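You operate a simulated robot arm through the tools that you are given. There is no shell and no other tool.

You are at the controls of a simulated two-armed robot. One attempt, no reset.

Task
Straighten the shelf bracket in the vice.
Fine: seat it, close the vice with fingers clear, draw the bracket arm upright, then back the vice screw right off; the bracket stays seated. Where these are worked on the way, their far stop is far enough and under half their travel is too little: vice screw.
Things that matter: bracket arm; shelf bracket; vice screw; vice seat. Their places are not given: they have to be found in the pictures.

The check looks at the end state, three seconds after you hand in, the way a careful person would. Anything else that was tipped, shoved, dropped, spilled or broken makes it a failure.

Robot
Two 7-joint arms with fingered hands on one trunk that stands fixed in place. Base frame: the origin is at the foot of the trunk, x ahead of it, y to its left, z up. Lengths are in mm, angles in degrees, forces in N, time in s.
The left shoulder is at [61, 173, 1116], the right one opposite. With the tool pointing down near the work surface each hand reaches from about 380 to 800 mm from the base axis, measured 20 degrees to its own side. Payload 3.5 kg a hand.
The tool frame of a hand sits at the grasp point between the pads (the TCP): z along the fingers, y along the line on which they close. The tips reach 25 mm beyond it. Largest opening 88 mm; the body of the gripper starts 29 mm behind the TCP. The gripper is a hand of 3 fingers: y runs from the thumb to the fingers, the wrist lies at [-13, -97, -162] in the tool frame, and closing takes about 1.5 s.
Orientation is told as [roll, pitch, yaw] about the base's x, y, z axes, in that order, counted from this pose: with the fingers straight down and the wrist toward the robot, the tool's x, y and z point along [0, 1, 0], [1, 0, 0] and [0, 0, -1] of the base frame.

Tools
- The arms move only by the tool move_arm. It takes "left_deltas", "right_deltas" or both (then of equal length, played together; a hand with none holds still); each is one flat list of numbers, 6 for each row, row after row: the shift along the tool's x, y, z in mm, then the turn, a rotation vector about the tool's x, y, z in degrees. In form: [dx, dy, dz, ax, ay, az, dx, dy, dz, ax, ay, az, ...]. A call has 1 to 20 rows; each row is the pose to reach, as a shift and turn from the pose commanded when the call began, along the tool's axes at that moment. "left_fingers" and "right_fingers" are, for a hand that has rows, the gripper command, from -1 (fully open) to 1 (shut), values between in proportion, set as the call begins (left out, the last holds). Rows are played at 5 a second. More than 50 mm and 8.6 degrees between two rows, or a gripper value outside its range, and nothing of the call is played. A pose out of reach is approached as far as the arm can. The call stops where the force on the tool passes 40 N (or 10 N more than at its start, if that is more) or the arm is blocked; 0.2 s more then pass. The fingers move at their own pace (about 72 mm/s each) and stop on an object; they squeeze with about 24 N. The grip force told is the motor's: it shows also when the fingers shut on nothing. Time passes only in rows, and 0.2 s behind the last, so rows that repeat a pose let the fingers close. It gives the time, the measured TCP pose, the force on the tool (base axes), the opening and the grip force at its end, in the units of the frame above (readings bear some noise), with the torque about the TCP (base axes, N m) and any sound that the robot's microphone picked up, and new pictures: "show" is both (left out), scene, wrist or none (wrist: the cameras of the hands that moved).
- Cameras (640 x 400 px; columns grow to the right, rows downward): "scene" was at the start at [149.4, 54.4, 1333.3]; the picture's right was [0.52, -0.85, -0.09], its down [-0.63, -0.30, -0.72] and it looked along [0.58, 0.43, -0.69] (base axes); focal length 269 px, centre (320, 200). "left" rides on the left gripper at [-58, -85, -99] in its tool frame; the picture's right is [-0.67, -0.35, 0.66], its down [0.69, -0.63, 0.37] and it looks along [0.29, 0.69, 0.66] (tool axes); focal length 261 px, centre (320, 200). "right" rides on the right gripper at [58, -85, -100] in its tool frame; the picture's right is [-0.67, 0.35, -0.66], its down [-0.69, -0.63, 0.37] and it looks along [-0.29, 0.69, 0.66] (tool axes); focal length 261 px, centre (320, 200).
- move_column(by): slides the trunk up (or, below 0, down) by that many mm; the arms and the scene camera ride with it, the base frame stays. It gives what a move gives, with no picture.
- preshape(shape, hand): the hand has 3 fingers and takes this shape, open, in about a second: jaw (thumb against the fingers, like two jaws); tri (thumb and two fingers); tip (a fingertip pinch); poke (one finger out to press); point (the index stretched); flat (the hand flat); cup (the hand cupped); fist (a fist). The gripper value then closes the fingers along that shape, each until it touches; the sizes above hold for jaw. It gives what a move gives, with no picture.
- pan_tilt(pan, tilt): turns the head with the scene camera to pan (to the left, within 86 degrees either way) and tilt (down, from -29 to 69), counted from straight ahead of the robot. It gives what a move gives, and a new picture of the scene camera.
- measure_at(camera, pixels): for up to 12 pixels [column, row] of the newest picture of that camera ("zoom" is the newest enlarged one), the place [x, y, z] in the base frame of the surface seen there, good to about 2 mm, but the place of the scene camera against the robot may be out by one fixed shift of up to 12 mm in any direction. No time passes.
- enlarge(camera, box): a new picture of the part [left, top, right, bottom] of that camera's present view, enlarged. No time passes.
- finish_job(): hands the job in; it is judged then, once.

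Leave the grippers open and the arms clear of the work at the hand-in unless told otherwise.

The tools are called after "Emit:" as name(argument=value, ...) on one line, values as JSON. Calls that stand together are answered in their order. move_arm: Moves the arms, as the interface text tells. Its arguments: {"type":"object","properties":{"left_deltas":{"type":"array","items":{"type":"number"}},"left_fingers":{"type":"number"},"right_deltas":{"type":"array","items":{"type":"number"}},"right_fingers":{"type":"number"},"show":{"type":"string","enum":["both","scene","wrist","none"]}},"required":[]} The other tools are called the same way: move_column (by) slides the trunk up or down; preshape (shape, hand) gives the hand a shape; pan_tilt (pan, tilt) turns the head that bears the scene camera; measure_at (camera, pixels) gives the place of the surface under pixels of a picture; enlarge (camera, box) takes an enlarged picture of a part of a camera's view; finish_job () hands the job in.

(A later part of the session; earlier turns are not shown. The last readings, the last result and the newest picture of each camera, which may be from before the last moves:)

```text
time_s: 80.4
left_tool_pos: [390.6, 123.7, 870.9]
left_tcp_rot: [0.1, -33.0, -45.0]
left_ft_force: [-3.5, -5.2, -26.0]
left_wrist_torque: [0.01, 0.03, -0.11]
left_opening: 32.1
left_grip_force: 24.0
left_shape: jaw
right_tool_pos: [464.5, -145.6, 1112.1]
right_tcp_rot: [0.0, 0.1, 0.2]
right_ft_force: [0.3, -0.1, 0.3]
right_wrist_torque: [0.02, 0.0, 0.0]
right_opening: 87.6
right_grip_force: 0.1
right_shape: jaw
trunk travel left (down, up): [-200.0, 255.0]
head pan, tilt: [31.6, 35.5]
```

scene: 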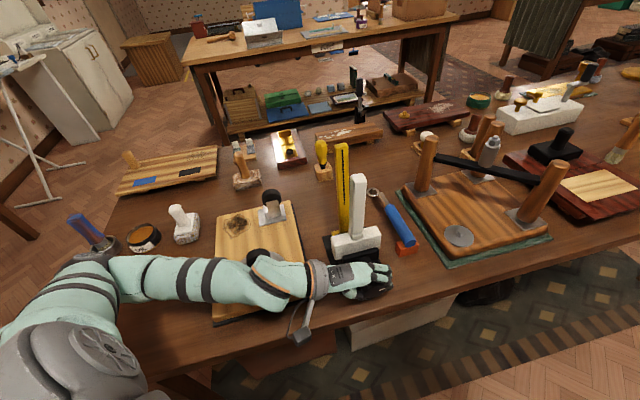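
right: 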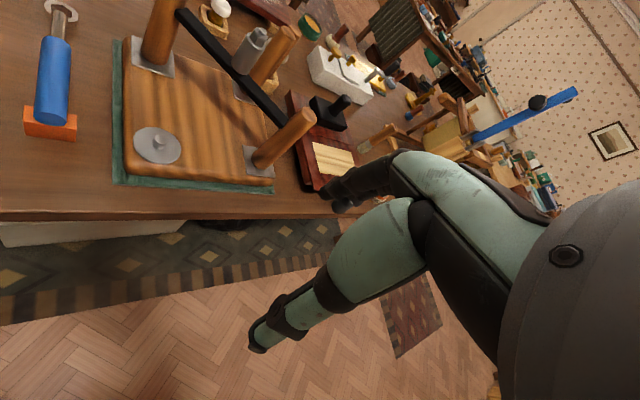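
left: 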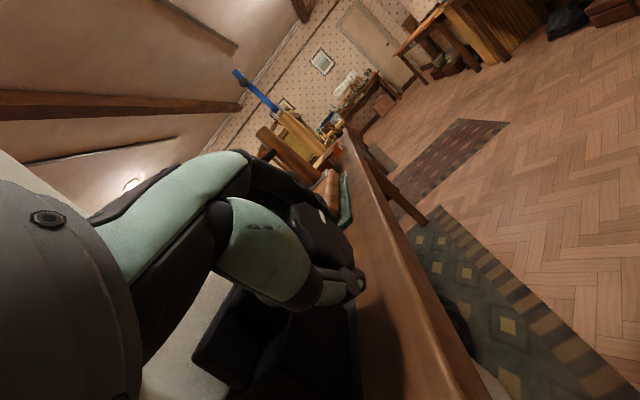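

Followed again (202° total), with no stop felt yet. I'll zoom to see the jaw position and the mark.

Emit:
enlarge(camera="scene", box=[325, 160, 405, 305])

Emit:
measure_at(camera="left", pixels=[[200, 350], [210, 330], [220, 310], [190, 350], [230, 300], [240, 330], [195, 345], [205, 320]])

```text
2.76 times, centred on (365, 232) of scene
```

zoom: 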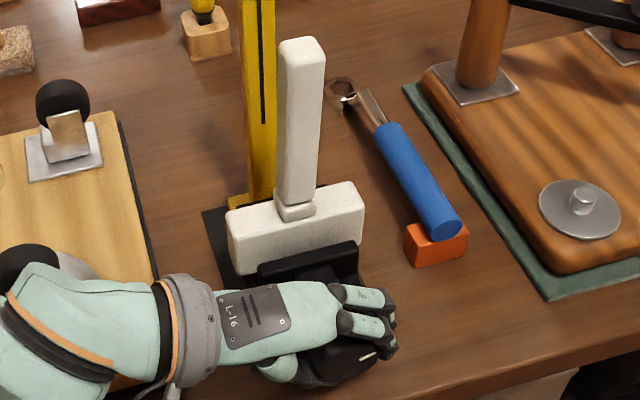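

```text
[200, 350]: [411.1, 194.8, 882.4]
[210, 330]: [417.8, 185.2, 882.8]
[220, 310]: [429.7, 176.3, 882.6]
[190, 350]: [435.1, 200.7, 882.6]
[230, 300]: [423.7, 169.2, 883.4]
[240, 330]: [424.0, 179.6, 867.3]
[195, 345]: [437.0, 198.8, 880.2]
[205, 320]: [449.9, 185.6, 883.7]
```

The mark is back at its starting place (about (382,288)), so it is at least at the initial open position. To be sure it is right off against its stop, I'll take one more counter-clockwise stroke.

Emit:
move_arm(left_deltas=[0, 0, 0, 0, 0, 0, 0, 0, 0, 0, 0, 0, 0, 0, 0, 0, 0, 0, 0, 0, 0, 7, 0, 0, 0, 0, 0, 14, 0, 0, 0, 0, 0, 21, 0, 0, 0, 0, 0, 28, 0, 0, 0, 0, 0, 35, 0, 0, 0, 0, 0, 42, 0, 0, 0, 0, 0, 49, 0, 0, 0, 0, 0, 56, 0, 0, 0, 0, 0, 63, 0, 0, 0, 0, 0, 68, 0, 0, 0, 0, 0, 68, 0, 0], left_fingers=-0.55, show="wrist")

Emit:
move_arm(left_deltas=[0, 0, 0, 0, 0, 0, 0, 0, 0, 0, 0, 0, 0, 0, 0, 0, 0, 0, 0, 0, 0, 0, 0, 0, 0, 0, 0, 0, 0, 0, 0, 0, 0, -5, 0, 0, 0, 0, 0, -10, 0, 0, 0, 0, 0, -15, 0, 0, 0, 0, 0, -20, 0, 0, 0, 0, 0, -20, 0, 0], left_fingers=1, show="wrist")

```text
time_s: 83.4
left_tool_pos: [389.6, 123.8, 871.8]
left_tcp_rot: [0.2, 35.0, -44.9]
left_ft_force: [-0.8, 0.0, -0.1]
left_wrist_torque: [0.01, 0.04, -0.02]
left_opening: 68.4
left_grip_force: 0.0
left_shape: jaw
right_tool_pos: [462.7, -145.5, 1113.3]
right_tcp_rot: [0.1, 0.0, 0.1]
right_ft_force: [-0.6, 0.0, -0.8]
right_wrist_torque: [0.02, -0.01, -0.01]
right_opening: 87.9
right_grip_force: 0.1
right_shape: jaw
trunk travel left (down, up): [-200.0, 255.0]
head pan, tilt: [31.6, 35.5]
```

left: 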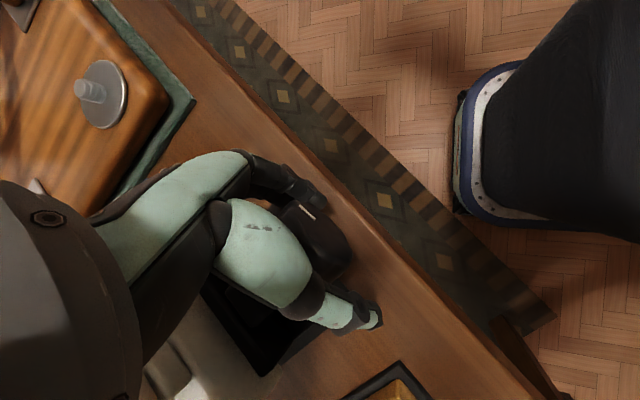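

```text
time_s: 85.6
left_tool_pos: [389.1, 125.2, 868.9]
left_tcp_rot: [-0.1, 15.5, -45.0]
left_ft_force: [-4.9, 8.8, -24.8]
left_wrist_torque: [0.42, 0.39, 0.05]
left_opening: 28.7
left_grip_force: 24.2
left_shape: jaw
right_tool_pos: [464.9, -144.7, 1112.5]
right_tcp_rot: [-0.1, 0.1, 0.1]
right_ft_force: [0.1, -0.4, -0.1]
right_wrist_torque: [-0.01, -0.02, -0.01]
right_opening: 87.2
right_grip_force: 0.1
right_shape: jaw
trunk travel left (down, up): [-200.0, 255.0]
head pan, tilt: [31.6, 35.5]
stopped in row 10 (left hand): the force on the tool passed its limit at 41 N (the readings are from after the stop); the commanded pose is now the measured one
```

left: 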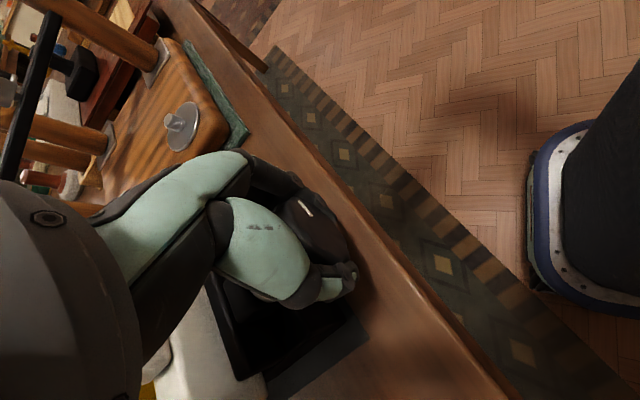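

It stopped against a hard resistance (0.57 N·m the other way), so the screw is at its open stop. I'll open the hand, back off the knob and rise.

Emit:
move_arm(left_deltas=[0, 0, 0, 0, 0, 0, 0, 0, 0, 0, 0, 0, 0, 0, 0, 0, 0, 0, 0, 0, 0, 0, 0, 0, 0, 0, -30, 0, 0, 0, 0, 0, -65, -5, 0, 0, 0, 0, -105, -10, 0, 0, 0, -15, -150, -15, 0, 0, 0, -40, -190, -15, 0, 0, 0, -80, -220, -15, 0, 0, 0, -125, -220, -15, 0, 0, 0, -170, -220, -15, 0, 0, 0, -210, -220, -15, 0, 0], left_fingers=-0.8, show="both")

Emit:
enlarge(camera="scene", box=[320, 165, 420, 305])

```text
time_s: 88.4
left_tool_pos: [284.1, 220.7, 1138.3]
left_tcp_rot: [0.3, 0.0, -45.0]
left_ft_force: [0.4, 1.0, 0.6]
left_wrist_torque: [0.04, 0.01, 0.03]
left_opening: 79.0
left_grip_force: 0.1
left_shape: jaw
right_tool_pos: [458.5, -146.7, 1114.8]
right_tcp_rot: [0.2, -0.2, 0.0]
right_ft_force: [-0.5, -0.4, -0.1]
right_wrist_torque: [-0.01, -0.01, -0.03]
right_opening: 87.7
right_grip_force: 0.1
right_shape: jaw
trunk travel left (down, up): [-200.0, 255.0]
head pan, tilt: [31.6, 35.5]
```

scene: 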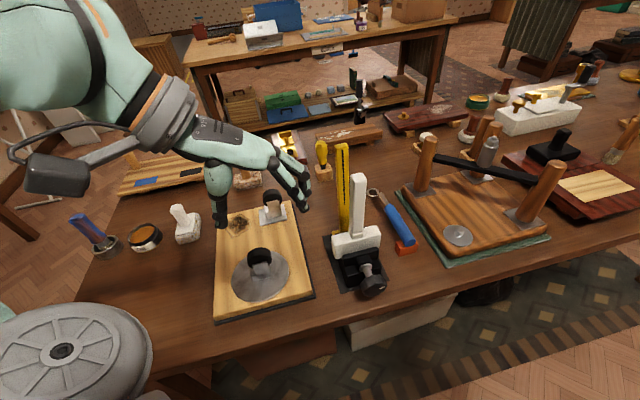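
left: 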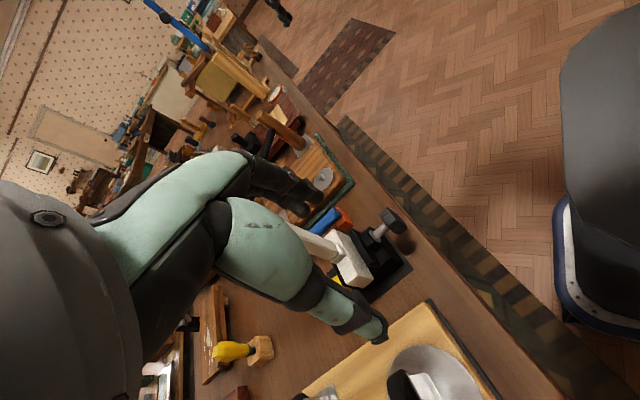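

```text
2.86 times, centred on (370, 235) of scene
```

zoom: 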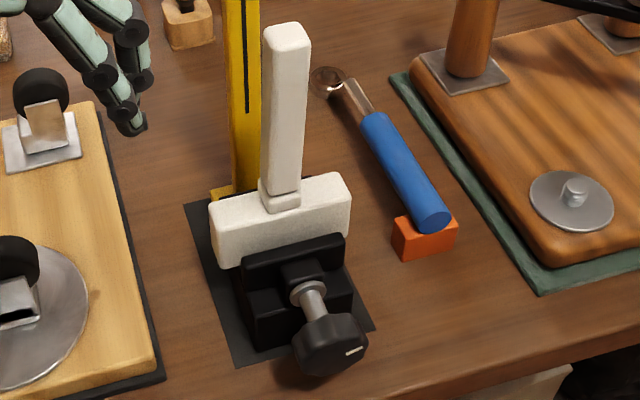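

The arm is upright, the bracket sits in the vice and the jaw is fully backed off. I'll move the left hand to its starting pose, clear of the work, and get a good view for final verification.

Emit:
move_arm(left_deltas=[33.7, -9, -1, 0, 0, -7.5, 67.4, -18, -2, 0, 0, -15, 101, -27, -3, 0, 0, -22.5, 134.7, -36, -4, 0, 0, -30, 168.4, -45, -5, 0, 0, -37.5, 202, -54, -6, 0, 0, -45, 202, -54, -6, 0, 0, -45], left_fingers=-1, show="both")

Emit:
enlarge(camera="left", box=[420, 0, 640, 230])

```text
time_s: 90.0
left_tool_pos: [390.0, 406.1, 1141.7]
left_tcp_rot: [0.1, 0.0, 0.1]
left_ft_force: [0.3, 0.1, 0.4]
left_wrist_torque: [0.03, 0.0, 0.0]
left_opening: 87.5
left_grip_force: 0.1
left_shape: jaw
right_tool_pos: [463.1, -146.0, 1113.7]
right_tcp_rot: [-0.1, 0.0, 0.1]
right_ft_force: [-1.4, -0.2, 0.2]
right_wrist_torque: [0.01, 0.01, 0.0]
right_opening: 87.6
right_grip_force: 0.0
right_shape: jaw
trunk travel left (down, up): [-200.0, 255.0]
head pan, tilt: [31.6, 35.5]
```

scene: 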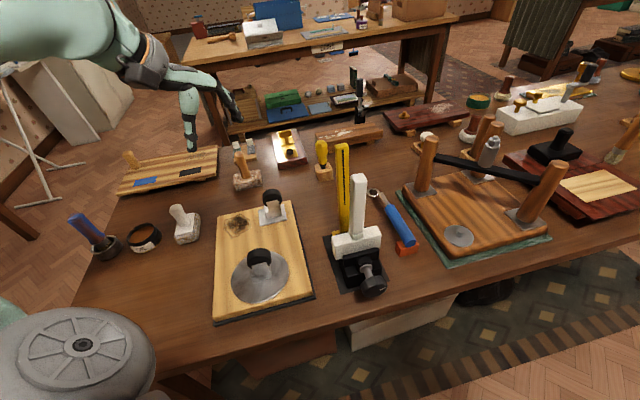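
left: 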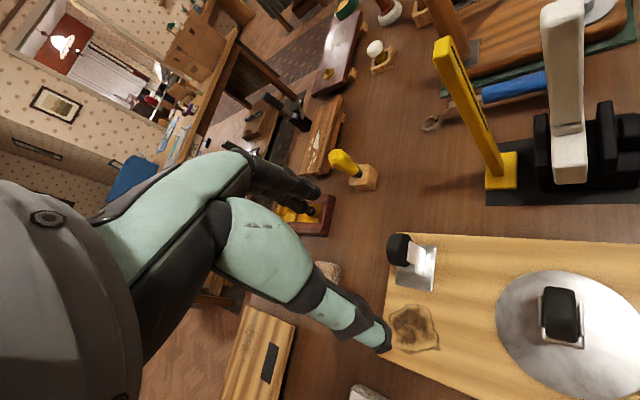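

```text
1.74 times, centred on (530, 115) of left
```

zoom: 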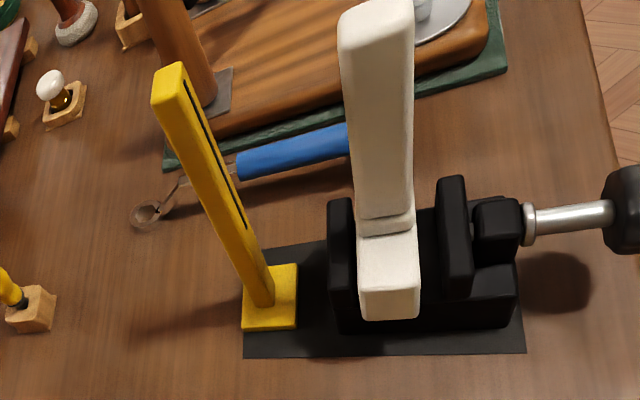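

The moving jaw is clearly open and the foot rests against the fixed jaw. I'll do a final check of uprightness and foot level by measurement.

Emit:
measure_at(camera="left", pixels=[[546, 35], [548, 60], [550, 85], [552, 110], [580, 35], [580, 60], [580, 85], [580, 110], [562, 30], [566, 110], [570, 150], [560, 165]])

Emit:
measure_at(camera="scene", pixels=[[365.5, 180], [365, 190], [364.5, 200], [364, 210], [363, 220], [362.5, 227], [338, 240], [372, 232], [357, 240], [380, 262], [355, 255], [345, 237]])

Emit:
enlarge(camera="scene", box=[325, 165, 405, 305])

```text
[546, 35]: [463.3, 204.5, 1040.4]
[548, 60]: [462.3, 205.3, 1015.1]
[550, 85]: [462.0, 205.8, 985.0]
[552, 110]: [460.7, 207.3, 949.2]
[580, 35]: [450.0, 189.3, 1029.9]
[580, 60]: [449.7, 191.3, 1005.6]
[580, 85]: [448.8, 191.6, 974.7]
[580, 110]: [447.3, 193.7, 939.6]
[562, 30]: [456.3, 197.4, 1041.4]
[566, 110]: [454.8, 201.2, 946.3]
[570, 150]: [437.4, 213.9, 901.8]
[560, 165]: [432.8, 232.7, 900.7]
```

```text
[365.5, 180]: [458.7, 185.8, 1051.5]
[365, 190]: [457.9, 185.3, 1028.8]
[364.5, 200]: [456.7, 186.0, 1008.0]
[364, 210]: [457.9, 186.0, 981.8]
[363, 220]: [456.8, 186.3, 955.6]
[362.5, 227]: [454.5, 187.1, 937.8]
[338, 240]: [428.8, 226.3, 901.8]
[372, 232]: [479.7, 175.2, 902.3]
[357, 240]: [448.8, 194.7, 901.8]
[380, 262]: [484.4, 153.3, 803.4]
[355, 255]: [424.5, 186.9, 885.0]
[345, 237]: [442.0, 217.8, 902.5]
```

```text
2.86 times, centred on (365, 235) of scene
```

zoom: 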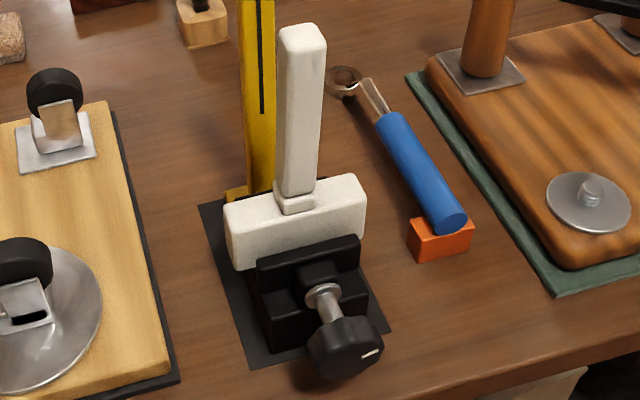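

The arm's −v face reads v≈183 at the top and ≈179 at the bottom, suggesting a residual lean of about 2° (or taper/camera bias). I'll check the same way on the yellow gauge post, which should be vertical, and take denser points on the arm.

Emit:
measure_at(camera="left", pixels=[[447, 62], [455, 80], [463, 98], [471, 116], [479, 134], [487, 152], [453, 60], [461, 80], [469, 98], [477, 116], [485, 134], [493, 152]])

Emit:
measure_at(camera="left", pixels=[[555, 28], [556, 40], [557, 52], [558, 64], [559, 76], [560, 88], [561, 100], [562, 112], [570, 30], [571, 55], [572, 80], [573, 105]])

Emit:
enlarge(camera="left", box=[530, 0, 620, 200])

```text
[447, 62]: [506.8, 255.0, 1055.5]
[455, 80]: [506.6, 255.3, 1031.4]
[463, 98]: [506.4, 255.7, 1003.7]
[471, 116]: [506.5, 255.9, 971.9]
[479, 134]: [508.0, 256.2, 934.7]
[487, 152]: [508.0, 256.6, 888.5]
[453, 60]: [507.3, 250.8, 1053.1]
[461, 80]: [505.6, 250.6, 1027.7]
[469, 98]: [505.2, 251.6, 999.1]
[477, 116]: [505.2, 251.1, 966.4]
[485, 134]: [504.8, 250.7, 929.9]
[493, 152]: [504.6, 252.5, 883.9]
```

```text
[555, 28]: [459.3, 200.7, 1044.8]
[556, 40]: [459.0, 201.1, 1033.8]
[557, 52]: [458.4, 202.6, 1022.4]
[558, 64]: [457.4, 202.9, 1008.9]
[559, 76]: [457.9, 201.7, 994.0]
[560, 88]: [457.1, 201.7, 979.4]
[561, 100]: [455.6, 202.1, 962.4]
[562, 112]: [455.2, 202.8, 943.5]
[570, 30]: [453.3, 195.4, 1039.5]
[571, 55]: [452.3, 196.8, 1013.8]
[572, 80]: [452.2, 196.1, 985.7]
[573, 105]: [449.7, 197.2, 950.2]
```

```text
2.00 times, centred on (575, 100) of left
```

zoom: 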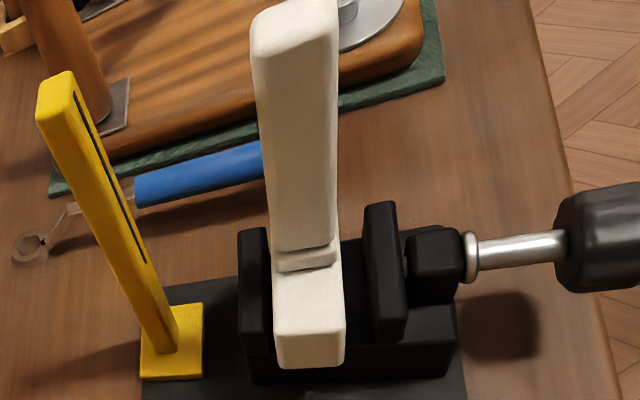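

The gauge reads perfectly vertical, so the arm probably still leans about 2° toward +v. I'll take a highly enlarged scene view of the arm next to the gauge to determine the lean precisely from the edge lines.

Emit:
enlarge(camera="scene", box=[325, 165, 405, 215])

Emit:
enlarge(camera="scene", box=[325, 200, 405, 250])

Emit:
enlarge(camera="scene", box=[310, 135, 390, 185])

```text
8.00 times, centred on (365, 190) of scene
```

zoom: 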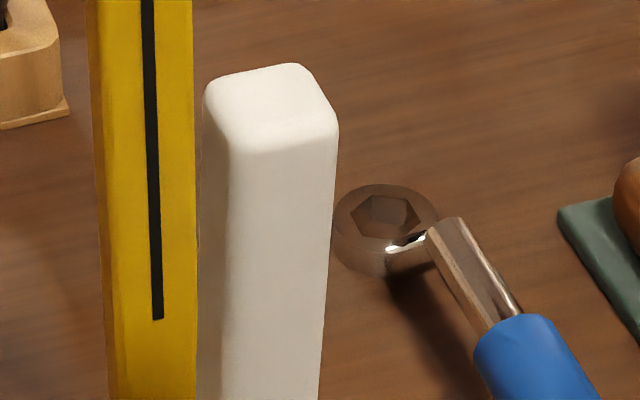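

```text
8.00 times, centred on (365, 225) of scene
```

zoom: 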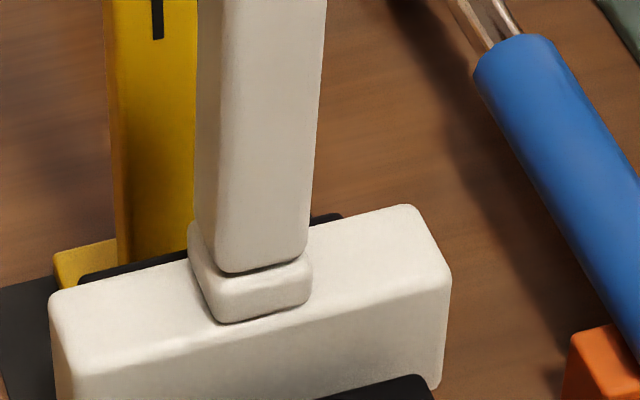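

```text
8.00 times, centred on (350, 160) of scene
```

zoom: 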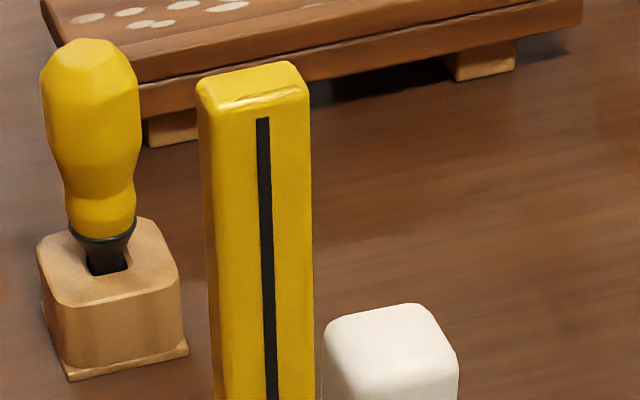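

From the edge lines and 3D points the arm still leans about 1.8° toward +v, so I'd like it truer. To correct it properly I'll re-clamp, nudge, and back off again. First I'll bring the left hand back to the yaw −45° staging point.

Emit:
move_arm(left_deltas=[-30.8, -17.7, 0, 0, 0, 7.5, -61.6, -35.4, 0, 0, 0, 15, -92.5, -53, 0, 0, 0, 22.5, -123.3, -70.7, 0, 0, 0, 30, -154.2, -88.3, 0, 0, 0, 37.5, -185, -106, 0, 0, 0, 45, -185, -106, 0, 0, 0, 45], left_fingers=-0.6, show="none")

```text
time_s: 91.6
left_tool_pos: [284.4, 220.2, 1144.6]
left_tcp_rot: [0.0, 0.1, -44.9]
left_ft_force: [-0.1, -0.1, -1.0]
left_wrist_torque: [0.0, -0.05, 0.0]
left_opening: 70.7
left_grip_force: 0.1
left_shape: jaw
right_tool_pos: [463.0, -145.2, 1112.8]
right_tcp_rot: [0.0, -0.1, 0.1]
right_ft_force: [0.2, 0.1, 0.0]
right_wrist_torque: [-0.01, 0.04, 0.01]
right_opening: 87.5
right_grip_force: 0.0
right_shape: jaw
trunk travel left (down, up): [-200.0, 255.0]
head pan, tilt: [31.6, 35.5]
```

At the staging point (u≈357, v≈45, z≈1145). I'll move over the knob, descend onto it with fingers at 70 mm, and swing back to −34°.

Emit:
move_arm(left_deltas=[2, 36, 0, 0, 0, 0, 4, 72, 0, 0, 0, 0, 7.2, 108, 0, 0, 0, 0, 7.2, 144.1, 0, 0, 0, 0, 7.2, 144.1, 45, 0, 0, 0, 7.2, 144.1, 90, 0, 0, 0, 7.2, 144.1, 135, 0, 0, 0, 7.2, 144.1, 180, 0, 0, 0, 7.2, 144.1, 225, 0, 0, 0, 7.2, 144.1, 255, 0, 0, 0, 7.2, 144.1, 272.6, 0, 0, 0, 7.2, 144.1, 272.6, -8, 0, 0, 7.2, 144.1, 272.6, -16, 0, 0, 7.2, 144.1, 272.6, -24, 0, 0, 7.2, 144.1, 272.6, -32, 0, 0, 7.2, 144.1, 272.6, -34, 0, 0], left_fingers=-0.6, show="both")

```text
time_s: 95.0
left_tool_pos: [389.3, 144.1, 897.0]
left_tcp_rot: [0.1, -33.9, -45.0]
left_ft_force: [0.8, -0.1, 0.5]
left_wrist_torque: [0.01, 0.0, -0.03]
left_opening: 70.3
left_grip_force: 0.1
left_shape: jaw
left hand out of reach, approached as far as the arm can: row 11, 12, 13, 14, 15, 16
right_tool_pos: [462.8, -145.2, 1113.5]
right_tcp_rot: [0.0, 0.0, 0.0]
right_ft_force: [-0.2, 0.0, -0.7]
right_wrist_torque: [0.0, -0.02, 0.0]
right_opening: 87.5
right_grip_force: 0.1
right_shape: jaw
trunk travel left (down, up): [-200.0, 255.0]
head pan, tilt: [31.6, 35.5]
```

scene: 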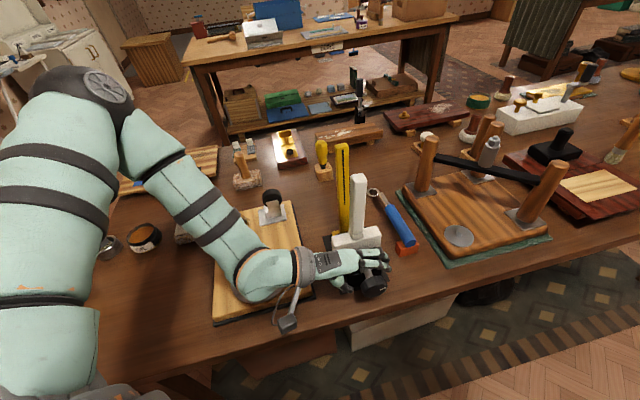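
left: 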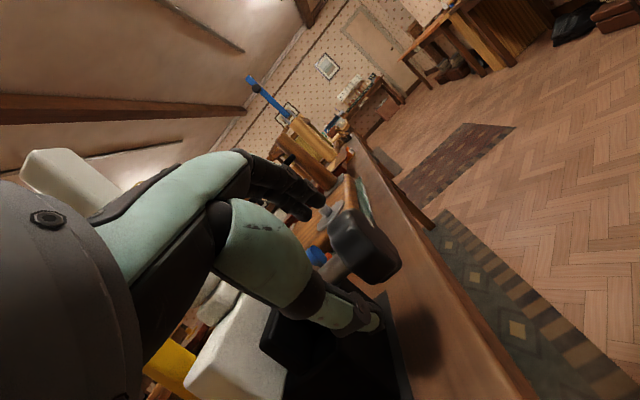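

This time the elbow took a different posture and the hand stopped ~30 mm short of the knob (no contact, no force). I'll back straight out along the tool axis, rise, and then retry through the route that worked before.

Emit:
move_arm(left_deltas=[0, 0, -40, 0, 0, 0, 0, 0, -80, 0, 0, 0, 0, 0, -110, 8, 0, 0, 0, 25, -147, 16, 0, 0, 0, 50, -185, 24, 0, 0, 0, 75, -222, 32, 0, 0, 0, 100, -259, 34, 0, 0, 0, 100, -259, 34, 0, 0], left_fingers=-0.6, show="both")

```text
time_s: 96.8
left_tool_pos: [344.8, 188.5, 1170.6]
left_tcp_rot: [0.2, 0.2, -45.0]
left_ft_force: [-0.9, 0.3, -0.1]
left_wrist_torque: [0.03, 0.01, -0.03]
left_opening: 70.3
left_grip_force: 0.1
left_shape: jaw
left hand out of reach, approached as far as the arm can: row 2, 3, 4, 5
right_tool_pos: [462.2, -144.7, 1113.6]
right_tcp_rot: [0.1, 0.1, 0.2]
right_ft_force: [0.2, 0.9, 0.4]
right_wrist_torque: [0.01, 0.0, 0.03]
right_opening: 87.6
right_grip_force: 0.1
right_shape: jaw
trunk travel left (down, up): [-200.0, 255.0]
head pan, tilt: [31.6, 35.5]
```

scene: 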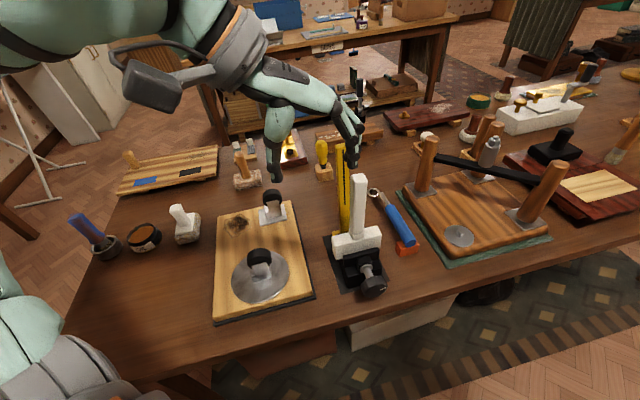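
left: 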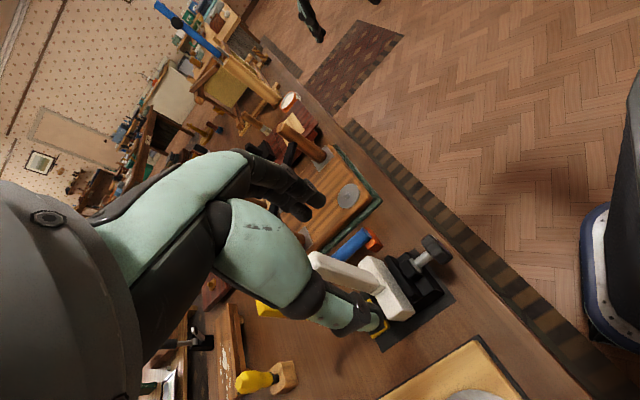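

The hand is back up at z≈1171 with everything undisturbed. As before, I'll first go out above the bracket arm (θ=23°) to bring the elbow into the good posture.

Emit:
move_arm(left_deltas=[21.5, 35, 5, 6, 0, 0, 43, 70, 10, 12, 0, 0, 64.5, 105, 15, 18, 0, 0, 86, 140, 20, 23, 0, 0, 86, 165, 20, 23, 0, 0, 86, 165, 20, 23, 0, 0], left_fingers=-0.6, show="scene")

```text
time_s: 98.2
left_tool_pos: [472.1, 193.4, 1136.1]
left_tcp_rot: [-0.1, 23.1, -44.9]
left_ft_force: [-0.4, 0.6, -0.1]
left_wrist_torque: [-0.01, 0.01, 0.03]
left_opening: 70.5
left_grip_force: 0.1
left_shape: jaw
left hand out of reach, approached as far as the arm can: row 3, 4, 5, 6
right_tool_pos: [464.0, -146.1, 1113.1]
right_tcp_rot: [0.0, 0.0, 0.2]
right_ft_force: [0.5, -1.5, -0.5]
right_wrist_torque: [0.02, 0.02, -0.03]
right_opening: 87.5
right_grip_force: 0.0
right_shape: jaw
trunk travel left (down, up): [-200.0, 255.0]
head pan, tilt: [31.6, 35.5]
```

scene: 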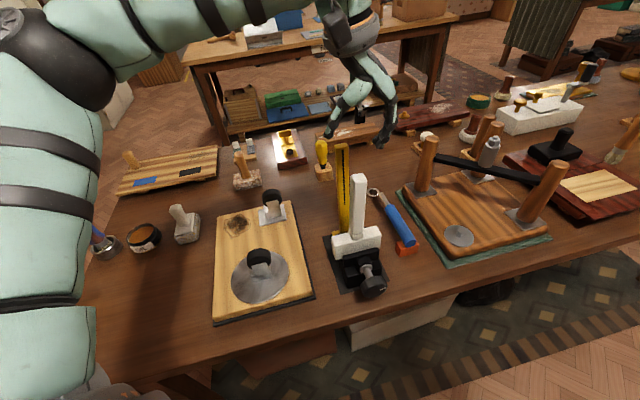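

The arm posture is awkward (the reach is limited here). I'll move out left and forward to the extended spot used at the beginning, to restore the earlier elbow posture.

Emit:
move_arm(left_deltas=[0, -40, 17, -8, 0, 0, 0, -80, 34, -16, 0, 0, 0, -119.7, 50.8, -23, 0, 0, 40, -119.7, 50.8, -23, 0, 0, 80, -119.7, 50.8, -23, 0, 0, 120, -119.7, 50.8, -23, 0, 0, 157, -119.7, 50.8, -23, 0, 0, 157, -119.7, 50.8, -23, 0, 0], left_fingers=-0.6, show="scene")

```text
time_s: 100.0
left_tool_pos: [491.7, 396.1, 1134.8]
left_tcp_rot: [0.1, 0.1, -44.9]
left_ft_force: [0.0, 0.0, -0.3]
left_wrist_torque: [0.01, 0.03, 0.0]
left_opening: 70.7
left_grip_force: 0.0
left_shape: jaw
right_tool_pos: [462.7, -145.6, 1112.7]
right_tcp_rot: [0.0, 0.0, 0.1]
right_ft_force: [0.6, 0.5, 0.0]
right_wrist_torque: [0.0, 0.02, 0.03]
right_opening: 87.7
right_grip_force: 0.1
right_shape: jaw
trunk travel left (down, up): [-200.0, 255.0]
head pan, tilt: [31.6, 35.5]
```

scene: 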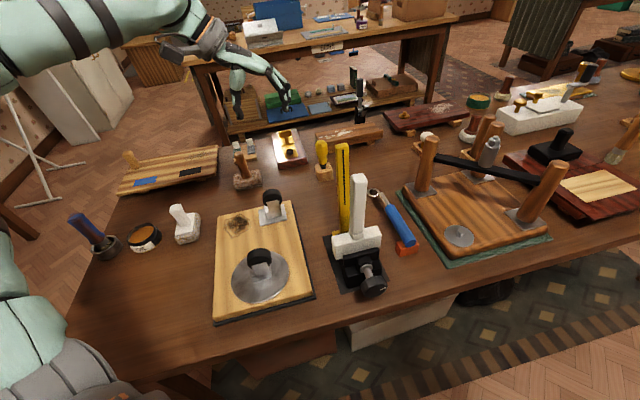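

Reached normally here. I'll lower to z≈1000 at this spot, as in the first move, to compare the arm posture with the early picture.

Emit:
move_arm(left_deltas=[0, 0, 45, 0, 0, 0, 0, 0, 90, 0, 0, 0, 0, 0, 135, 0, 0, 0, 0, 0, 135, 0, 0, 0], show="scene")

```text
time_s: 101.0
left_tool_pos: [488.0, 395.9, 998.8]
left_tcp_rot: [0.0, 0.0, -44.8]
left_ft_force: [0.1, 0.1, 0.2]
left_wrist_torque: [0.0, -0.01, -0.01]
left_opening: 70.7
left_grip_force: 0.1
left_shape: jaw
right_tool_pos: [463.7, -145.2, 1113.5]
right_tcp_rot: [0.0, 0.0, 0.1]
right_ft_force: [0.1, 0.0, -0.2]
right_wrist_torque: [-0.01, -0.02, -0.02]
right_opening: 87.4
right_grip_force: 0.1
right_shape: jaw
trunk travel left (down, up): [-200.0, 255.0]
head pan, tilt: [31.6, 35.5]
```

scene: 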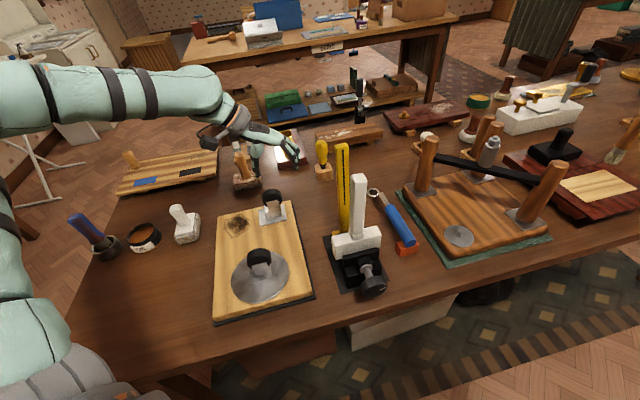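

The forearm comes in higher than early on. Going through the extended pose where the arm was nearly straight should reset the elbow, so I'll repeat that opening move (now nothing is standing there).

Emit:
move_arm(left_deltas=[0, 0, -45, 0, 0, 0, 10, 30, -70, 0, 0, 0, 20, 70, -75, 0, 0, 0, 30, 115, -75, 0, 0, 0, 30, 160, -75, 0, 0, 0, 30, 197, -75, 0, 0, 0, 32, 202, -75, 7.7, 0, 0, 33, 206, -75, 15.4, 0, 0, 34, 209, -75, 23, 0, 0, 34, 209, -75, 23, 0, 0], left_fingers=-0.6, show="scene")

```text
time_s: 103.2
left_tool_pos: [548.1, 307.4, 1065.8]
left_tcp_rot: [0.1, 23.1, -44.9]
left_ft_force: [0.2, 0.2, -0.1]
left_wrist_torque: [0.02, 0.01, 0.01]
left_opening: 70.7
left_grip_force: 0.1
left_shape: jaw
left hand out of reach, approached as far as the arm can: row 5, 6, 7, 8, 9, 10
right_tool_pos: [464.1, -144.9, 1112.5]
right_tcp_rot: [-0.1, 0.1, 0.2]
right_ft_force: [0.7, 0.2, 0.9]
right_wrist_torque: [0.01, -0.01, -0.01]
right_opening: 87.8
right_grip_force: 0.1
right_shape: jaw
trunk travel left (down, up): [-200.0, 255.0]
head pan, tilt: [31.6, 35.5]
```

scene: 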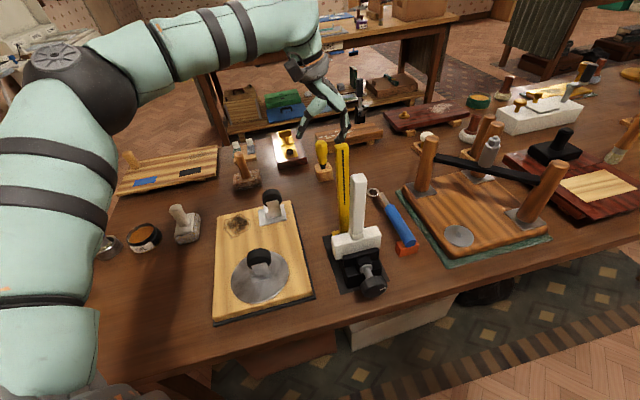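

This posture keeps limiting the reach. I'll back the hand away from the gauge first, then raise the trunk by 150 mm, which gives the left arm more room above the knob.

Emit:
move_arm(left_deltas=[0, -12.5, -29.5, 0, 0, 0, 7, -55, -20, -8, 0, 0, 14, -90, -19, -16, 0, 0, 21.5, -120.3, -18.5, -23, 0, 0, 21.5, -120.3, -18.5, -23, 0, 0], left_fingers=-0.6, show="scene")

Emit:
enlarge(camera="scene", box=[325, 165, 405, 305])

```text
time_s: 104.4
left_tool_pos: [489.2, 394.8, 1128.6]
left_tcp_rot: [0.0, 0.0, -45.0]
left_ft_force: [0.1, -0.8, 0.9]
left_wrist_torque: [-0.01, -0.01, -0.04]
left_opening: 70.6
left_grip_force: 0.1
left_shape: jaw
left hand out of reach, approached as far as the arm can: row 1
right_tool_pos: [463.7, -145.7, 1113.8]
right_tcp_rot: [0.0, 0.1, 0.0]
right_ft_force: [0.1, 0.1, -0.4]
right_wrist_torque: [-0.02, -0.01, -0.04]
right_opening: 88.0
right_grip_force: 0.1
right_shape: jaw
trunk travel left (down, up): [-200.0, 255.0]
head pan, tilt: [31.6, 35.5]
```

scene: 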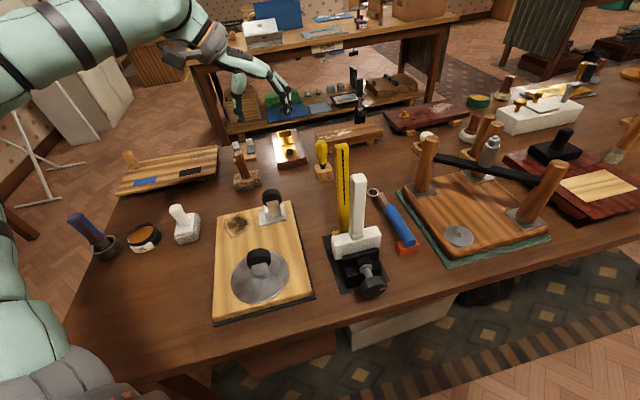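

```text
2.86 times, centred on (365, 235) of scene
```

zoom: 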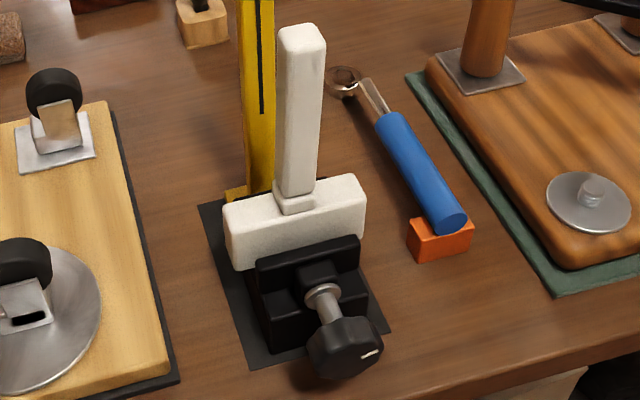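

All is undisturbed and the hand is at a free spot. I'll raise the trunk 150 mm.

Emit:
move_column(by=150)

```text
time_s: 106.2
left_tool_pos: [492.2, 394.9, 1275.9]
left_tcp_rot: [0.0, 0.1, -45.0]
left_ft_force: [0.3, -0.5, 0.0]
left_wrist_torque: [0.01, -0.01, -0.01]
left_opening: 70.4
left_grip_force: 0.0
left_shape: jaw
right_tool_pos: [462.8, -144.3, 1262.6]
right_tcp_rot: [0.0, 0.0, 0.1]
right_ft_force: [-0.4, -0.1, 0.3]
right_wrist_torque: [0.0, 0.0, -0.02]
right_opening: 87.9
right_grip_force: 0.1
right_shape: jaw
trunk travel left (down, up): [-350.0, 105.0]
head pan, tilt: [31.6, 35.5]
```

Next I'll bring the left hand back toward the robot and a bit lower, left of the gauge, to (u≈364, v≈80, z≈1150).

Emit:
move_arm(left_deltas=[-37.6, 1.6, 18, 0, 0, 0, -75.2, 3.2, 36, 0, 0, 0, -112.8, 4.8, 54, 0, 0, 0, -150.4, 6.4, 72, 0, 0, 0, -188, 8, 90, 0, 0, 0, -225.6, 9.6, 108, 0, 0, 0, -263, 11, 126, 0, 0, 0, -263, 11, 126, 0, 0, 0], left_fingers=-0.6, show="scene")

```text
time_s: 108.0
left_tool_pos: [313.1, 204.1, 1151.0]
left_tcp_rot: [0.0, 0.1, -44.8]
left_ft_force: [-0.6, 0.5, 0.9]
left_wrist_torque: [0.05, -0.03, -0.01]
left_opening: 70.5
left_grip_force: 0.1
left_shape: jaw
right_tool_pos: [463.9, -145.8, 1263.7]
right_tcp_rot: [0.0, 0.0, 0.2]
right_ft_force: [0.1, 0.5, -0.6]
right_wrist_torque: [-0.01, -0.01, 0.03]
right_opening: 87.6
right_grip_force: 0.1
right_shape: jaw
trunk travel left (down, up): [-350.0, 105.0]
head pan, tilt: [31.6, 35.5]
```

scene: 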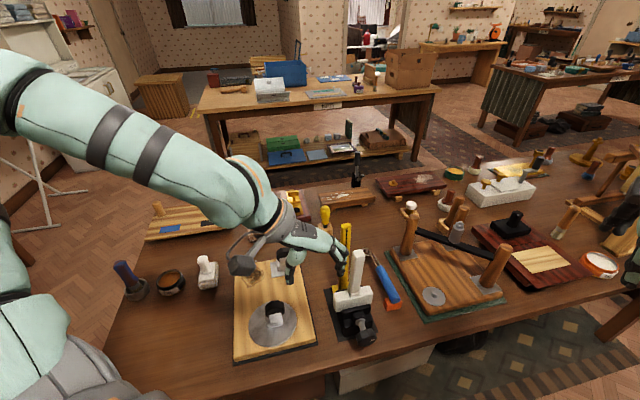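

Reach is fine here. I'll move over the knob and descend to z≈985, then check the view.

Emit:
move_arm(left_deltas=[-0.5, 37.5, 0, 0, 0, 0, -1, 75, 0, 0, 0, 0, -1.7, 112.4, 0, 0, 0, 0, -1.7, 112.4, 42, 0, 0, 0, -1.7, 112.4, 84, 0, 0, 0, -1.7, 112.4, 126, 0, 0, 0, -1.7, 112.4, 166, 0, 0, 0, -1.7, 112.4, 166, 0, 0, 0], left_fingers=-0.6, show="both")

```text
time_s: 109.8
left_tool_pos: [364.1, 174.0, 1041.0]
left_tcp_rot: [0.0, 0.1, -45.0]
left_ft_force: [0.6, -0.5, -0.1]
left_wrist_torque: [0.01, -0.01, 0.03]
left_opening: 70.4
left_grip_force: 0.0
left_shape: jaw
left hand out of reach, approached as far as the arm can: row 4, 5, 6, 7, 8
right_tool_pos: [463.2, -146.4, 1262.8]
right_tcp_rot: [0.0, 0.1, 0.0]
right_ft_force: [0.4, -1.1, -0.1]
right_wrist_torque: [0.0, 0.04, 0.02]
right_opening: 87.4
right_grip_force: 0.0
right_shape: jaw
trunk travel left (down, up): [-350.0, 105.0]
head pan, tilt: [31.6, 35.5]
```

scene: 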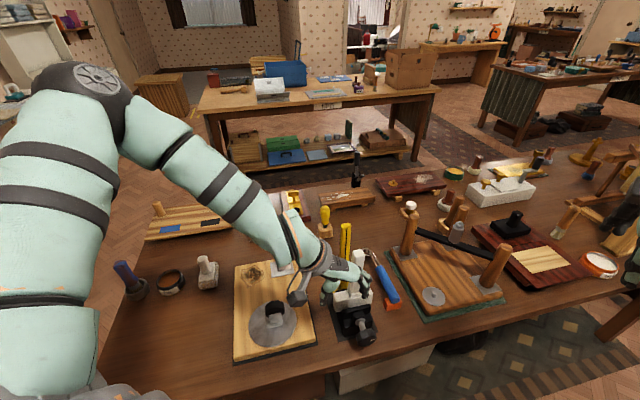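
left: 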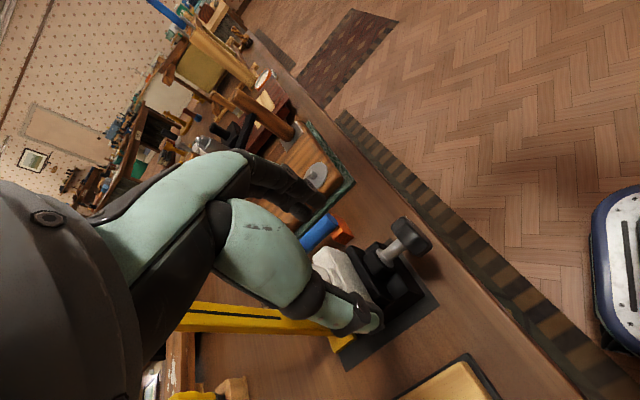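

Raising made it worse, since a shoulder limit binds with the elbow high. I'll lift the hand away and swing the arm out to the left, nearly extended, so the elbow can settle again. First I'll go up and left.

Emit:
move_arm(left_deltas=[0, 0, -45, 0, 0, 0, 0, 0, -90, 0, 0, 0, 0, -20, -130, 0, 0, 0, -10, -57, -140, 0, 0, 0, 25, -85, -150, 0, 0, 0, 65, -105, -155, 0, 0, 0, 105, -130, -160, 0, 0, 0, 145, -155, -165, 0, 0, 0, 185, -180, -170, 0, 0, 0, 225, -200, -175, 0, 0, 0, 265, -222, -180, 0, 0, 0, 298, -247, -189, 0, 0, 0, 298, -247, -189, 0, 0, 0], left_fingers=-0.6, show="scene")

```text
time_s: 112.6
left_tool_pos: [400.7, 555.2, 1233.2]
left_tcp_rot: [0.1, 0.1, -45.0]
left_ft_force: [0.6, 0.1, 0.8]
left_wrist_torque: [-0.02, -0.02, -0.01]
left_opening: 70.4
left_grip_force: 0.0
left_shape: jaw
right_tool_pos: [462.2, -145.4, 1262.5]
right_tcp_rot: [0.0, 0.0, 0.1]
right_ft_force: [0.6, -0.2, 0.6]
right_wrist_torque: [-0.02, -0.01, 0.0]
right_opening: 87.7
right_grip_force: 0.0
right_shape: jaw
trunk travel left (down, up): [-350.0, 105.0]
head pan, tilt: [31.6, 35.5]
```

scene: 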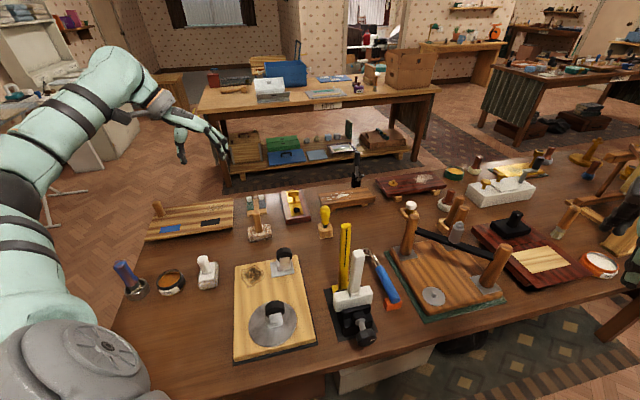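

The shoulder cap and elbow now look as they did early on (elbow low at left). I'll lower the trunk back by 150 mm.

Emit:
move_column(by=-150)

```text
time_s: 114.3
left_tool_pos: [399.7, 556.4, 1083.3]
left_tcp_rot: [0.1, 0.1, -45.0]
left_ft_force: [-0.6, 0.1, -0.4]
left_wrist_torque: [-0.01, -0.02, 0.04]
left_opening: 70.5
left_grip_force: 0.0
left_shape: jaw
right_tool_pos: [463.0, -145.0, 1113.9]
right_tcp_rot: [0.0, 0.0, 0.1]
right_ft_force: [-0.1, -0.8, -0.4]
right_wrist_torque: [-0.01, 0.01, 0.01]
right_opening: 87.6
right_grip_force: 0.1
right_shape: jaw
trunk travel left (down, up): [-200.0, 255.0]
head pan, tilt: [31.6, 35.5]
```

Trunk is back at its height. I'll move to the familiar spot (490,397,1000) and compare posture.

Emit:
move_arm(left_deltas=[-10, 35, 16, 0, 0, 0, -20, 70, 33, 0, 0, 0, -30, 105, 50, 0, 0, 0, -40, 140, 66, 0, 0, 0, -49, 176, 83, 0, 0, 0, -49, 176, 83, 0, 0, 0], left_fingers=-0.6, show="scene")

```text
time_s: 115.7
left_tool_pos: [490.3, 396.8, 997.2]
left_tcp_rot: [0.1, 0.1, -45.0]
left_ft_force: [0.2, 0.0, -0.1]
left_wrist_torque: [0.03, 0.01, 0.01]
left_opening: 70.4
left_grip_force: 0.0
left_shape: jaw
right_tool_pos: [461.7, -143.6, 1113.6]
right_tcp_rot: [0.1, 0.0, 0.1]
right_ft_force: [0.4, 0.5, 0.5]
right_wrist_torque: [-0.05, -0.03, -0.02]
right_opening: 87.6
right_grip_force: 0.0
right_shape: jaw
trunk travel left (down, up): [-200.0, 255.0]
head pan, tilt: [31.6, 35.5]
```

scene: 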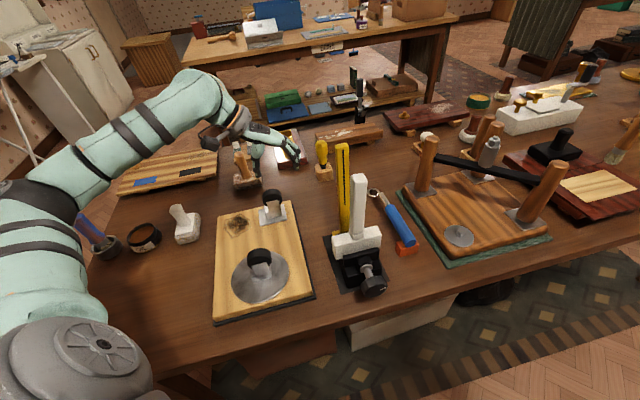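

The posture matches the early one. I'll follow the same route as the first time: up and back to (345,302,1133) with 23° tilt.

Emit:
move_arm(left_deltas=[0, 0, -45, 0, 0, 0, 0, 0, -90, 0, 0, 0, -20, -10, -125, 0, 0, 0, -60, -20, -136, 6, 0, 0, -100, -30, -136, 12, 0, 0, -140, -36, -136, 18, 0, 0, -170, -36, -136, 23, 0, 0, -170, -36, -136, 23, 0, 0], left_fingers=-0.6, show="scene")

```text
time_s: 117.5
left_tool_pos: [345.2, 302.6, 1134.6]
left_tcp_rot: [0.1, 23.2, -44.9]
left_ft_force: [-0.6, 0.3, 0.1]
left_wrist_torque: [-0.05, -0.02, 0.05]
left_opening: 70.5
left_grip_force: 0.0
left_shape: jaw
right_tool_pos: [462.9, -144.0, 1113.9]
right_tcp_rot: [0.0, -0.1, 0.1]
right_ft_force: [0.3, 0.6, 0.1]
right_wrist_torque: [0.0, 0.02, 0.0]
right_opening: 87.7
right_grip_force: 0.1
right_shape: jaw
trunk travel left (down, up): [-200.0, 255.0]
head pan, tilt: [31.6, 35.5]
```

scene: 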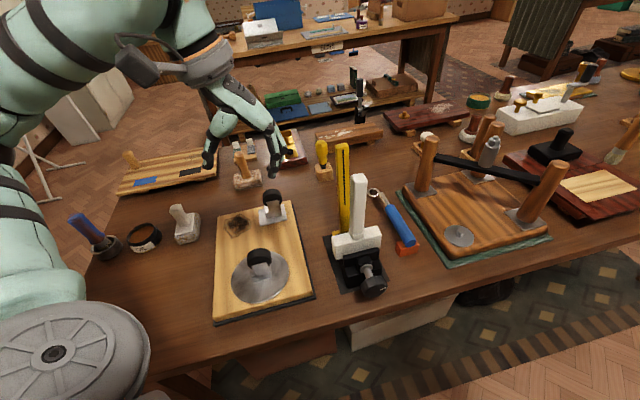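

Same posture as before. Next the same approach to above the knob, fingers vertical.

Emit:
move_arm(left_deltas=[-45, 0, 0, 0, 0, 0, -94, 0, 0, 0, 0, 0, -94, 36.7, -15.6, -7.7, 0, 0, -94, 73.4, -31.2, -15.4, 0, 0, -94, 110, -46.8, -23, 0, 0, -94, 146.7, -62.3, -23, 0, 0, -94, 161.3, -27.9, -23, 0, 0, -94, 175.9, 6.5, -23, 0, 0, -94, 190.6, 41, -23, 0, 0, -94, 205.2, 75.4, -23, 0, 0, -94, 205.2, 75.4, -23, 0, 0], left_fingers=-0.6, show="both")

```text
time_s: 119.9
left_tool_pos: [392.5, 123.4, 984.5]
left_tcp_rot: [0.0, 0.2, -44.9]
left_ft_force: [0.2, 0.0, -0.2]
left_wrist_torque: [-0.04, -0.03, 0.01]
left_opening: 70.6
left_grip_force: 0.1
left_shape: jaw
right_tool_pos: [463.8, -144.5, 1112.1]
right_tcp_rot: [0.0, 0.1, 0.1]
right_ft_force: [-0.2, 0.5, 0.2]
right_wrist_torque: [0.0, -0.01, 0.02]
right_opening: 88.0
right_grip_force: 0.1
right_shape: jaw
trunk travel left (down, up): [-200.0, 255.0]
head pan, tilt: [31.6, 35.5]
```

scene: 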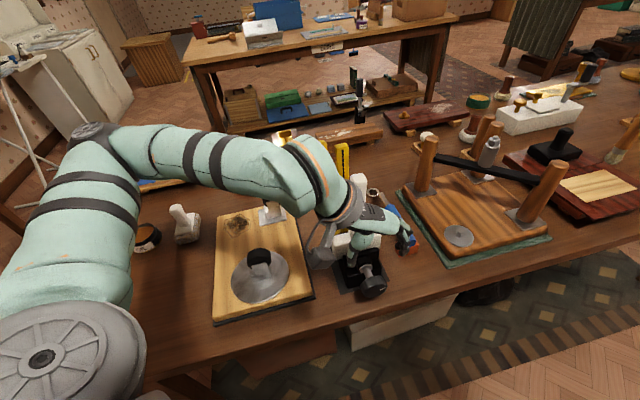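
left: 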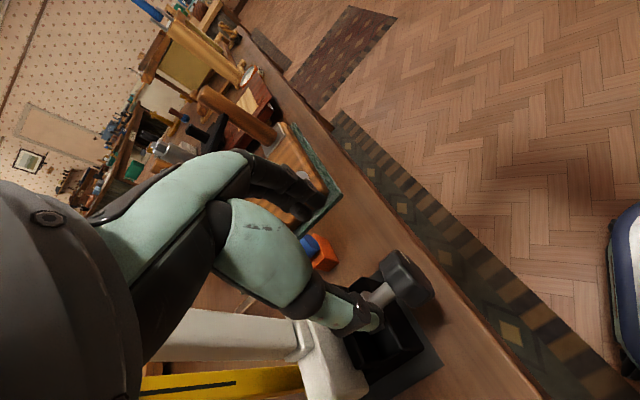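

Reached as before (u≈365, v≈190, z≈984). I'll descend onto the knob with open fingers and swing to −34°.

Emit:
move_arm(left_deltas=[-0.8, -0.8, 35, 0, 0, 0, -0.8, -0.8, 70, 0, 0, 0, -0.8, -0.8, 98, 0, 0, 0, -0.8, -0.8, 112.5, 0, 0, 0, -0.8, -0.8, 112.5, -8, 0, 0, -0.8, -0.8, 112.5, -16, 0, 0, -0.8, -0.8, 112.5, -24, 0, 0, -0.8, -0.8, 112.5, -32, 0, 0, -0.8, -0.8, 112.5, -34, 0, 0, -0.8, -0.8, 112.5, -34, 0, 0], left_fingers=-0.6, show="both")

```text
time_s: 122.1
left_tool_pos: [388.1, 122.9, 872.2]
left_tcp_rot: [0.1, -33.9, -45.0]
left_ft_force: [-0.2, -0.1, -0.3]
left_wrist_torque: [0.02, -0.01, 0.01]
left_opening: 70.5
left_grip_force: 0.1
left_shape: jaw
right_tool_pos: [462.6, -144.2, 1113.4]
right_tcp_rot: [0.1, -0.1, 0.1]
right_ft_force: [0.3, 0.3, -0.4]
right_wrist_torque: [0.0, 0.0, 0.0]
right_opening: 87.4
right_grip_force: 0.0
right_shape: jaw
trunk travel left (down, up): [-200.0, 255.0]
head pan, tilt: [31.6, 35.5]
```

scene: 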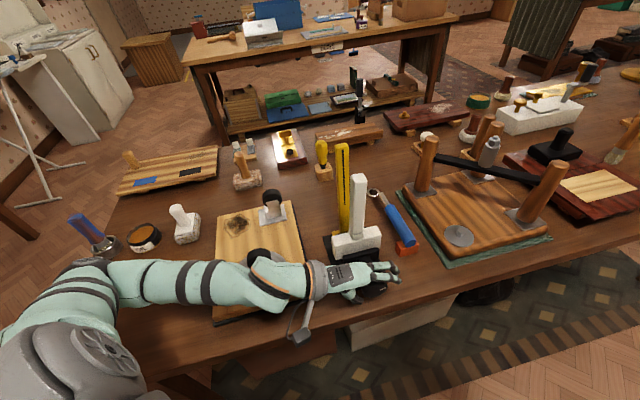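
left: 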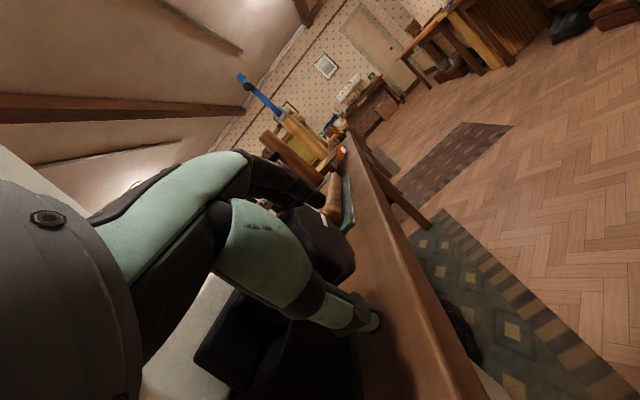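

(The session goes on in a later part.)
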